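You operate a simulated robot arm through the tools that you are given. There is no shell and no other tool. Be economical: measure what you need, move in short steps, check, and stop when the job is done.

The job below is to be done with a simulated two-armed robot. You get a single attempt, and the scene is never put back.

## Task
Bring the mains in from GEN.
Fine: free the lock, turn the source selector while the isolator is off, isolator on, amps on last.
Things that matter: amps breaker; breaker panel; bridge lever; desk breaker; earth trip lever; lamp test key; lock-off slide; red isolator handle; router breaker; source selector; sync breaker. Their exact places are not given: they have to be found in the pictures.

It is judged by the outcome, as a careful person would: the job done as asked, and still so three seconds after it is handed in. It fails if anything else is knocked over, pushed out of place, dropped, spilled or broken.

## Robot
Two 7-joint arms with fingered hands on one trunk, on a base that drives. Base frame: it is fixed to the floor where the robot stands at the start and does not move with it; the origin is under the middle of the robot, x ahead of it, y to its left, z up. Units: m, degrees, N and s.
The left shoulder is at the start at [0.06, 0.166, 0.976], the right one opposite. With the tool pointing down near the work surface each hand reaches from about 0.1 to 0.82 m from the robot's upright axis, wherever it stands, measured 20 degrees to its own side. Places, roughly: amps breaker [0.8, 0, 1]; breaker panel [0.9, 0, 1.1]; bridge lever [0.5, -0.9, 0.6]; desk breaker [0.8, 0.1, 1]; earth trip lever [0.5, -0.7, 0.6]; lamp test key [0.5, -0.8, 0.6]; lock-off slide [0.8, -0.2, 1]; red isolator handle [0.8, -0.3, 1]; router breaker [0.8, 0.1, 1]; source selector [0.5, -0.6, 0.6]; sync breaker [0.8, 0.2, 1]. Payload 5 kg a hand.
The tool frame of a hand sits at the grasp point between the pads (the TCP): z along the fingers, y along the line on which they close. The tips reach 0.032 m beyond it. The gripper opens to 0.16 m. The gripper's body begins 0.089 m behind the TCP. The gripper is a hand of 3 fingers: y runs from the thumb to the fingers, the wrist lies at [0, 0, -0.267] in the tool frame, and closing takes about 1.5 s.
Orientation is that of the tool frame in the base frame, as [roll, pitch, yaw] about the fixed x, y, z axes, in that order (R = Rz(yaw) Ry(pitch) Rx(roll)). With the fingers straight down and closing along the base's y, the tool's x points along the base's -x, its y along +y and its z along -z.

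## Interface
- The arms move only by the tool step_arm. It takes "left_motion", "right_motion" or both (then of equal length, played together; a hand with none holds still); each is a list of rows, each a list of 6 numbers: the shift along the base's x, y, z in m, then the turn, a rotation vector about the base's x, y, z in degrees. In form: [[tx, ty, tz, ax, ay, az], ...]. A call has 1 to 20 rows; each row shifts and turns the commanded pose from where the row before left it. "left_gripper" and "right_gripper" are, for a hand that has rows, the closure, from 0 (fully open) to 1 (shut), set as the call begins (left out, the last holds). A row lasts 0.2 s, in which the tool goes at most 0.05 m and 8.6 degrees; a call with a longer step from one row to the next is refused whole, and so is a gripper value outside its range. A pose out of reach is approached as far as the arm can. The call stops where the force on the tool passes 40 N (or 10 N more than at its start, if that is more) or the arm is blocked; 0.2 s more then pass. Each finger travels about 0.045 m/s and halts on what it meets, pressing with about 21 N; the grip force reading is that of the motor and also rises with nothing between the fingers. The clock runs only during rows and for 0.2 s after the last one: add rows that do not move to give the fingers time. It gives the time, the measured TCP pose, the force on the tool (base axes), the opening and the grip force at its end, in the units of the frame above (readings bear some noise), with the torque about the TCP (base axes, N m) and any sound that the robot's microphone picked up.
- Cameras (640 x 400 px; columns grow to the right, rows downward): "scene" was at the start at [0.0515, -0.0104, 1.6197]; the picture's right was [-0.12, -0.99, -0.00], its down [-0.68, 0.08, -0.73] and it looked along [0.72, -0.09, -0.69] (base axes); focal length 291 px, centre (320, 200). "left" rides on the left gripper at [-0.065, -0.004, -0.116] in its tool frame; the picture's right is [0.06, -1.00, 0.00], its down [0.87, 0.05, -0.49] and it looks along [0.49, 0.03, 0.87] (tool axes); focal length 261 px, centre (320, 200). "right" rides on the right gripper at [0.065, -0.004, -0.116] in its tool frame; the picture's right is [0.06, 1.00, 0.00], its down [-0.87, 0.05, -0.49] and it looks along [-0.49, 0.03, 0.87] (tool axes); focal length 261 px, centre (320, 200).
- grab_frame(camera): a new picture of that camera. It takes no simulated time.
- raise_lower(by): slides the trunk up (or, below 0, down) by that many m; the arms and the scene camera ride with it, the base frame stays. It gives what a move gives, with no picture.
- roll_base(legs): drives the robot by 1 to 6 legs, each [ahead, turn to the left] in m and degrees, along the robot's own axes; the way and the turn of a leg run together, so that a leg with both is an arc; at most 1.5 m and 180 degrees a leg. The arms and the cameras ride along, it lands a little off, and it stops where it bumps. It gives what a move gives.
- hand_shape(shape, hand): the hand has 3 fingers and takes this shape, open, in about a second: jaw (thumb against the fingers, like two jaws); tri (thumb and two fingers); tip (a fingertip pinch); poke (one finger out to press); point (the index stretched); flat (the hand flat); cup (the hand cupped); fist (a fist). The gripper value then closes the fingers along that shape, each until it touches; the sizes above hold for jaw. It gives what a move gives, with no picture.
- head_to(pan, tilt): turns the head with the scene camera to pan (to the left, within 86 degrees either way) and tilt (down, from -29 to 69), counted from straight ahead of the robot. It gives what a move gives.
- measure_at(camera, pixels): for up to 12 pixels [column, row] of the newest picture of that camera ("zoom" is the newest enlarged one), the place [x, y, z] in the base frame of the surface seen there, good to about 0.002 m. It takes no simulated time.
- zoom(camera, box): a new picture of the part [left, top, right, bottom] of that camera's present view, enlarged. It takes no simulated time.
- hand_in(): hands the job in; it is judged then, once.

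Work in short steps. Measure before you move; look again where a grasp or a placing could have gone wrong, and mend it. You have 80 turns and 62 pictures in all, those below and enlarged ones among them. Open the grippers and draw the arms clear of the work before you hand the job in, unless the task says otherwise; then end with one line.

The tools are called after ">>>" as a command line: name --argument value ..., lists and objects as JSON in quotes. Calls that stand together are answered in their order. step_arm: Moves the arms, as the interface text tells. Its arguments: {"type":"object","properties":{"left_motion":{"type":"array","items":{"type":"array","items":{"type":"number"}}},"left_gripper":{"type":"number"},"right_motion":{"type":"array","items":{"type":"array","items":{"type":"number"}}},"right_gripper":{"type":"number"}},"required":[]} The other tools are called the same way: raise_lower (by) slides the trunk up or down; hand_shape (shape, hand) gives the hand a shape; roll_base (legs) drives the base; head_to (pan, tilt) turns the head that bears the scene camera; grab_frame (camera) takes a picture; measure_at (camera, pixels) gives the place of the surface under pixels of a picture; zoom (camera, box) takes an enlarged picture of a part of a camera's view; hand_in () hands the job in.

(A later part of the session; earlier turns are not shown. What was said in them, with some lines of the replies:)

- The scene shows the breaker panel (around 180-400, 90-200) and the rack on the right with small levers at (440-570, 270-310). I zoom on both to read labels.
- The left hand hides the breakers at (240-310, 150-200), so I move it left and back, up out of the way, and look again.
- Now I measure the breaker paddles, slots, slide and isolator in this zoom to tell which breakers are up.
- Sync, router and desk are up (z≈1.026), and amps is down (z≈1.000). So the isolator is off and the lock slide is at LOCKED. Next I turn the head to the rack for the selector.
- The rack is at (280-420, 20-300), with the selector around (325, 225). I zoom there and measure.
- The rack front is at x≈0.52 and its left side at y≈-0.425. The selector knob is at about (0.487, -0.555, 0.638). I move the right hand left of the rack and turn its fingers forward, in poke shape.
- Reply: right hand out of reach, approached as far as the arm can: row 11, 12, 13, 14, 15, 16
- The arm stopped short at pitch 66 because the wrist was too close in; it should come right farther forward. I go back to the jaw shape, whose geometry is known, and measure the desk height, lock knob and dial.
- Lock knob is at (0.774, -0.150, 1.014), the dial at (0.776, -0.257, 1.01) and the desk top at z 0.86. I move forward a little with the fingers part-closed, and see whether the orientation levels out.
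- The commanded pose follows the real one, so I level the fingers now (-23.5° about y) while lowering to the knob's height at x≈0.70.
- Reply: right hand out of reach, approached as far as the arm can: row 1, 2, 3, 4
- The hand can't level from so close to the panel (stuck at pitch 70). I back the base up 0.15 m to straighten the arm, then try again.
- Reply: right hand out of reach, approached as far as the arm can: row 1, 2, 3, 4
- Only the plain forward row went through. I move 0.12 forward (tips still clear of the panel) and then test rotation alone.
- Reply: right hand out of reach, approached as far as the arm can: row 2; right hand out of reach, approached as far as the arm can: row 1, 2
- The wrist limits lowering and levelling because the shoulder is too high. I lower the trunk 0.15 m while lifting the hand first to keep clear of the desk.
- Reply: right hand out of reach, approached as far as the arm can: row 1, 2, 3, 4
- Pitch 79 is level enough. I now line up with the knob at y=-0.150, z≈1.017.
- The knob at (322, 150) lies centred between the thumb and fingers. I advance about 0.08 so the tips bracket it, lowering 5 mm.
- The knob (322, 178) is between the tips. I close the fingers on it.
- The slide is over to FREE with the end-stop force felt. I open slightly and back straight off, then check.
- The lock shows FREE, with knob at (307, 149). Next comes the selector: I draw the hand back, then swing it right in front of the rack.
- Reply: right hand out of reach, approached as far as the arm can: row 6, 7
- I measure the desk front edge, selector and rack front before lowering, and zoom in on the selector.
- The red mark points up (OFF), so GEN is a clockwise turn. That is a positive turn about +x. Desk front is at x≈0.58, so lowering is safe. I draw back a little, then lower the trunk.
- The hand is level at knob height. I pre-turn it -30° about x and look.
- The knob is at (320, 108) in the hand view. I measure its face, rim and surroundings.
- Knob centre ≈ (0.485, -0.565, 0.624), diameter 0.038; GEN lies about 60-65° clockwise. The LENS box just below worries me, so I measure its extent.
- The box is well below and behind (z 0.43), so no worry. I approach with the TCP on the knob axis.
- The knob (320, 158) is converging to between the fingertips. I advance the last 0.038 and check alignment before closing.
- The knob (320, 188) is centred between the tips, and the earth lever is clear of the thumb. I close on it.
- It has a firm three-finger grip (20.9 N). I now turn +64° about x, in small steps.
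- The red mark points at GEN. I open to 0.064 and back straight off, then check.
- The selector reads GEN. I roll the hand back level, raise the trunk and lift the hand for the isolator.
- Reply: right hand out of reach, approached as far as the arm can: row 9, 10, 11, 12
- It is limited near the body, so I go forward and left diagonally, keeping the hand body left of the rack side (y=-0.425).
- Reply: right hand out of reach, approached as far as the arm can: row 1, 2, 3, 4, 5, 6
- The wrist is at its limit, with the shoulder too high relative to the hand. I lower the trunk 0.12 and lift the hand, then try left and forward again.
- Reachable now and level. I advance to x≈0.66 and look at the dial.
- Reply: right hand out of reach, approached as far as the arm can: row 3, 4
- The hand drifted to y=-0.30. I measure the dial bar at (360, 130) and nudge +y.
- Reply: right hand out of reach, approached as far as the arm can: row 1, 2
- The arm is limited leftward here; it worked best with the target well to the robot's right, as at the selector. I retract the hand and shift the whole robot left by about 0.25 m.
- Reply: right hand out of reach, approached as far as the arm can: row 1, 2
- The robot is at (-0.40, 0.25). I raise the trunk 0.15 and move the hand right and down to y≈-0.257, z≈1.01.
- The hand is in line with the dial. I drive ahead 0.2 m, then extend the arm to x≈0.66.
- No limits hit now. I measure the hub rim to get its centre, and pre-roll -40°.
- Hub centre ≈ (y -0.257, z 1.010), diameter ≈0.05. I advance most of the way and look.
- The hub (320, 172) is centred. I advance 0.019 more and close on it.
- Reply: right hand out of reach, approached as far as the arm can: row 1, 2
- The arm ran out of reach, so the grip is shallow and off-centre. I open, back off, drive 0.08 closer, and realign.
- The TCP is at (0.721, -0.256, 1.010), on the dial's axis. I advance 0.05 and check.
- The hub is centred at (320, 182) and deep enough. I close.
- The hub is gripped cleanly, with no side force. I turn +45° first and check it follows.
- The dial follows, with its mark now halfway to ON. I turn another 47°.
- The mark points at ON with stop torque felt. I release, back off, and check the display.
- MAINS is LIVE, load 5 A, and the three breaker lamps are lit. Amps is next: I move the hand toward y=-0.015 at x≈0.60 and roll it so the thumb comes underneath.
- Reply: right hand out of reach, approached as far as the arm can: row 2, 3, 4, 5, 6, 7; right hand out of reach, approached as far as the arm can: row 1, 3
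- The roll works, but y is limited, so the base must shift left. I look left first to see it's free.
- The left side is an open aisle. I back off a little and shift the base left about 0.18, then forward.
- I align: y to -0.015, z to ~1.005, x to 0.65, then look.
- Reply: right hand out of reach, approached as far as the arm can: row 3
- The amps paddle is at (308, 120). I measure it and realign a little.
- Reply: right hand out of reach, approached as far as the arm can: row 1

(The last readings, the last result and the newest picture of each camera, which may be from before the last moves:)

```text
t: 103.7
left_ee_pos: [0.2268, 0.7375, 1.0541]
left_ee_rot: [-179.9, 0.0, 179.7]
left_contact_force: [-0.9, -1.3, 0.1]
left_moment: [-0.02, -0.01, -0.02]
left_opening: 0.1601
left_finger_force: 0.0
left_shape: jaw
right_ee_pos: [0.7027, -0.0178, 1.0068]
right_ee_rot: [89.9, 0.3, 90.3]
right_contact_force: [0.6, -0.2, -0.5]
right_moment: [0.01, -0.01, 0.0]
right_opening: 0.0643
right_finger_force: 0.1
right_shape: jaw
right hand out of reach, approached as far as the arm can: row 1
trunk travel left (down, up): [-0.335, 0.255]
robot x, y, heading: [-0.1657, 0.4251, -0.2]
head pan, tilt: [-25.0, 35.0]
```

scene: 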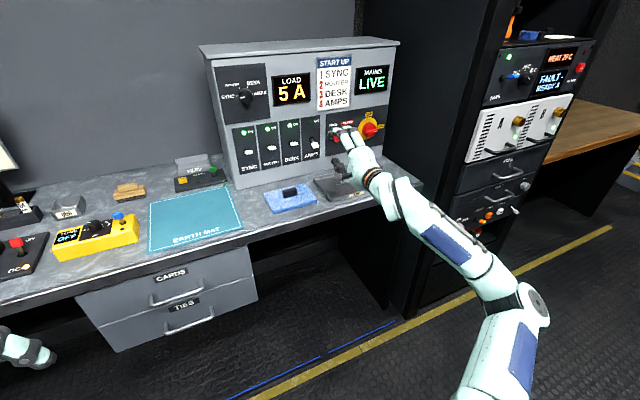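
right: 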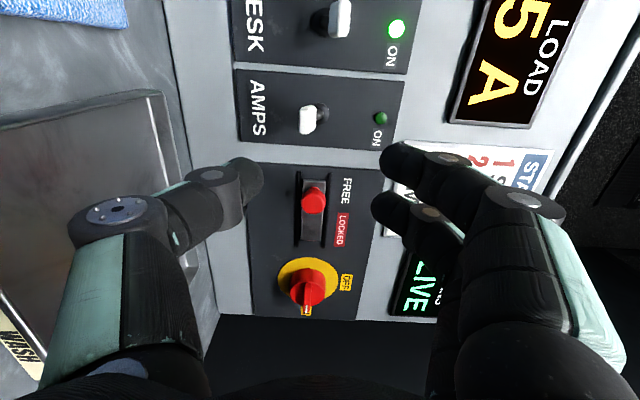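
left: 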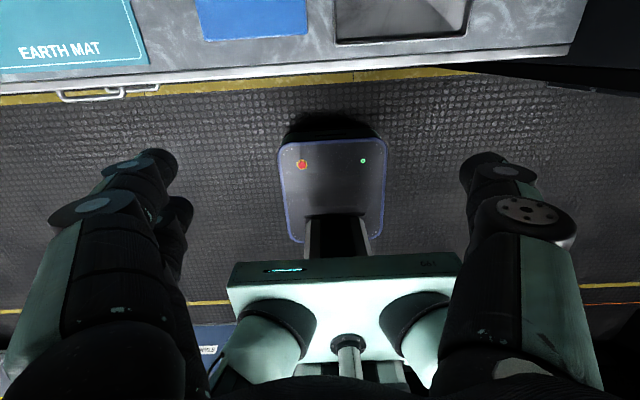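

Aligned within a few mm. I advance 0.05 so the thumb lies below the paddle, and check.

>>> step_arm --right_motion '[[0.02, 0.002, -0.001, 0, 0, 0], [0.02, 0, -0.001, 0, 0, 0], [0.008, 0, 0, 0, 0, 0], [0, 0, 0, 0, 0, 0]]'

>>> grab_frame --camera "right"

>>> zoom --camera "scene" --box '[260, 100, 400, 200]'

```text
t: 104.7
left_ee_pos: [0.2258, 0.7383, 1.0544]
left_ee_rot: [-179.9, 0.0, 179.7]
left_contact_force: [0.4, 0.9, 0.0]
left_moment: [-0.01, 0.0, 0.01]
left_opening: 0.1601
left_finger_force: 0.0
left_shape: jaw
right_ee_pos: [0.7497, -0.0139, 1.0027]
right_ee_rot: [89.9, 0.4, 90.1]
right_contact_force: [0.6, -0.5, 0.7]
right_moment: [0.01, 0.02, 0.01]
right_opening: 0.0641
right_finger_force: 0.0
right_shape: jaw
trunk travel left (down, up): [-0.335, 0.255]
robot x, y, heading: [-0.1688, 0.4251, -0.0]
head pan, tilt: [-25.0, 35.0]
```

```text
15 pictures are left
```

right: 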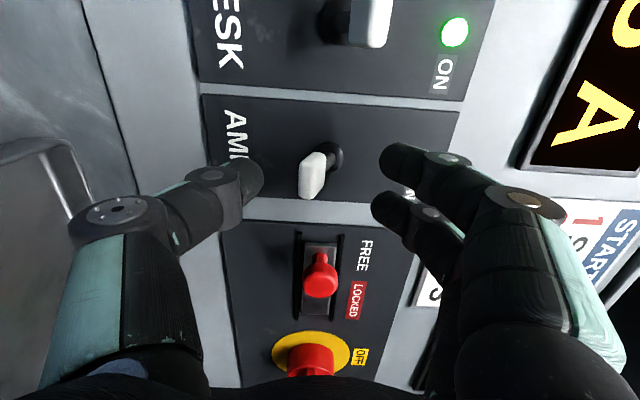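

```text
4.00 times, centred on (330, 150) of scene
```

zoom: 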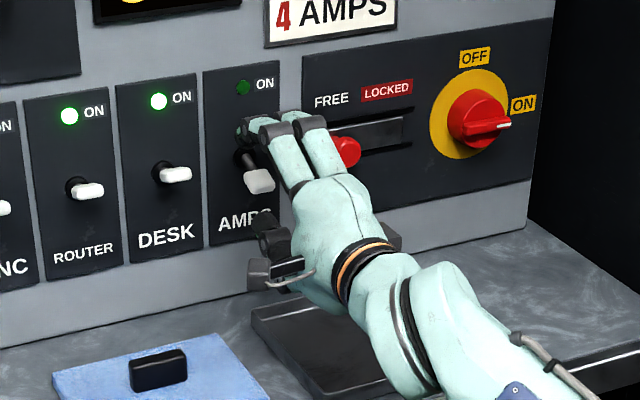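

The thumb tip (255, 180) is right below the paddle (312, 175). I raise the hand in small steps to flip it up.

>>> step_arm --right_motion '[[0, 0, 0.008, 0, 0, 0], [0, 0, 0.008, 0, 0, 0], [0, 0, 0.008, 0, 0, 0], [0, 0, 0.008, 0, 0, 0], [0, 0, 0.006, 0, 0, 0], [0, 0, 0.004, 0, 0, 0]]'

>>> grab_frame --camera "right"

```text
t: 106.1
left_ee_pos: [0.2268, 0.7378, 1.0536]
left_ee_rot: [-179.9, 0.0, 179.8]
left_contact_force: [0.1, -0.1, 0.7]
left_moment: [0.02, -0.02, -0.02]
left_opening: 0.1601
left_finger_force: 0.1
left_shape: jaw
right_ee_pos: [0.7485, -0.015, 1.0464]
right_ee_rot: [89.9, 0.4, 90.1]
right_contact_force: [1.1, -0.5, 0.9]
right_moment: [0.01, 0.0, 0.0]
right_opening: 0.0644
right_finger_force: 0.1
right_shape: jaw
trunk travel left (down, up): [-0.335, 0.255]
robot x, y, heading: [-0.1685, 0.4251, -0.1]
head pan, tilt: [-25.0, 35.0]
```

```text
13 pictures are left
```

right: 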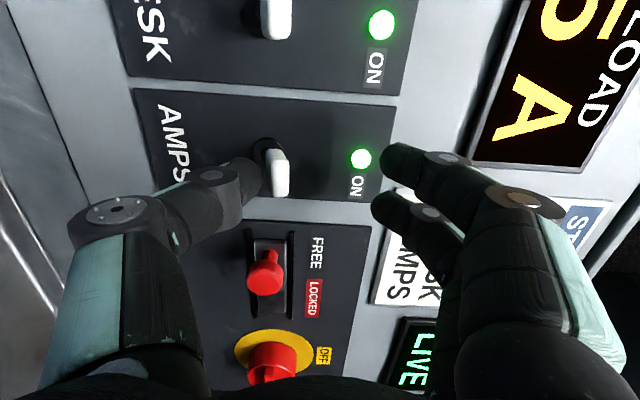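

The AMPS lamp is lit. I ease down 4 mm, withdraw straight back, and check everything.

>>> step_arm --right_motion '[[0, 0, -0.004, 0, 0, 0], [-0.03, 0, 0, 0, 0, 0], [-0.04, 0, 0, 0, 0, 0], [-0.04, 0, 0.0, 0, 0, 0], [-0.04, 0, 0.01, 0, 0, 0], [-0.04, 0, 0.01, 0, 0, 0]]'

>>> roll_base --legs '[[-0.25, 0]]'

>>> grab_frame --camera "scene"

>>> zoom --camera "scene" --box '[220, 60, 400, 180]'

```text
t: 107.5
left_ee_pos: [0.226, 0.7357, 1.0551]
left_ee_rot: [-179.9, -0.1, 179.7]
left_contact_force: [-0.5, 0.4, 0.8]
left_moment: [0.01, 0.0, -0.01]
left_opening: 0.1598
left_finger_force: 0.1
left_shape: jaw
right_ee_pos: [0.5592, -0.0134, 1.0609]
right_ee_rot: [89.8, 0.4, 90.1]
right_contact_force: [-0.1, 0.6, 0.6]
right_moment: [-0.02, -0.02, -0.02]
right_opening: 0.0644
right_finger_force: 0.1
right_shape: jaw
trunk travel left (down, up): [-0.335, 0.255]
robot x, y, heading: [-0.1645, 0.419, -0.1]
head pan, tilt: [-25.0, 35.0]
```

```text
t: 109.3
left_ee_pos: [-0.0278, 0.7385, 1.0553]
left_ee_rot: [-179.9, 0.0, 179.9]
left_contact_force: [-0.6, -0.2, -0.5]
left_moment: [0.01, -0.02, 0.0]
left_opening: 0.1598
left_finger_force: 0.1
left_shape: jaw
right_ee_pos: [0.3077, -0.0122, 1.0608]
right_ee_rot: [89.9, 0.4, 90.4]
right_contact_force: [-0.3, 0.7, -0.3]
right_moment: [-0.01, 0.03, 0.01]
right_opening: 0.0643
right_finger_force: 0.1
right_shape: jaw
trunk travel left (down, up): [-0.335, 0.255]
robot x, y, heading: [-0.4195, 0.4249, 0.1]
head pan, tilt: [-25.0, 35.0]
```

```text
12 pictures are left
```

scene: 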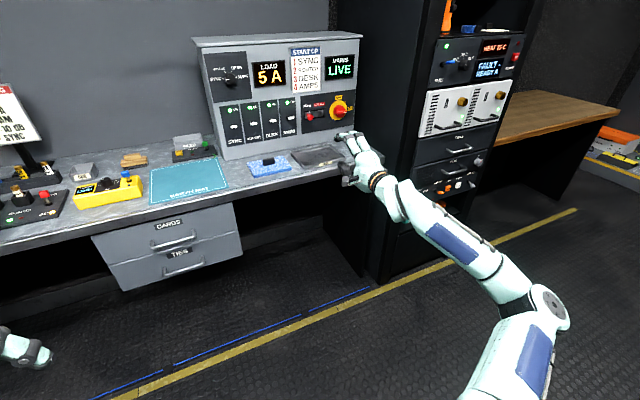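

```text
3.33 times, centred on (310, 120) of scene
```

zoom: 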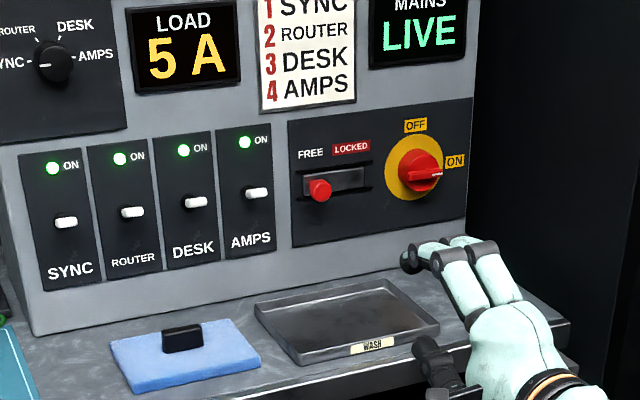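

All four lamps are lit, the isolator is ON, the lock is FREE and the mains is LIVE. I open the gripper fully and hand in.

>>> step_arm --right_motion '[[0, 0, 0, 0, 0, 0], [0, 0, 0, 0, 0, 0], [0, 0, 0, 0, 0, 0], [0, 0, 0, 0, 0, 0], [0, 0, 0, 0, 0, 0], [0, 0, 0, 0, 0, 0]]' --right_gripper 0.0

>>> hand_in

```text
t: 110.7
left_ee_pos: [-0.0277, 0.7405, 1.0544]
left_ee_rot: [-179.9, 0.0, 179.9]
left_contact_force: [0.4, 0.2, 0.0]
left_moment: [0.02, -0.02, 0.01]
left_opening: 0.1598
left_finger_force: 0.1
left_shape: jaw
right_ee_pos: [0.308, -0.0114, 1.0617]
right_ee_rot: [89.9, 0.4, 90.2]
right_contact_force: [0.2, 1.2, -0.2]
right_moment: [-0.01, -0.03, 0.01]
right_opening: 0.16
right_finger_force: 0.1
right_shape: jaw
trunk travel left (down, up): [-0.335, 0.255]
robot x, y, heading: [-0.4186, 0.4288, 0.1]
head pan, tilt: [-25.0, 35.0]
```

```text
The job is handed in.
```

The mains is in from GEN and the display reads LIVE: I freed the lock, set the selector to GEN with the isolator off, turned the isolator on, and switched the amps on last; the sync, router and desk breakers were already on.
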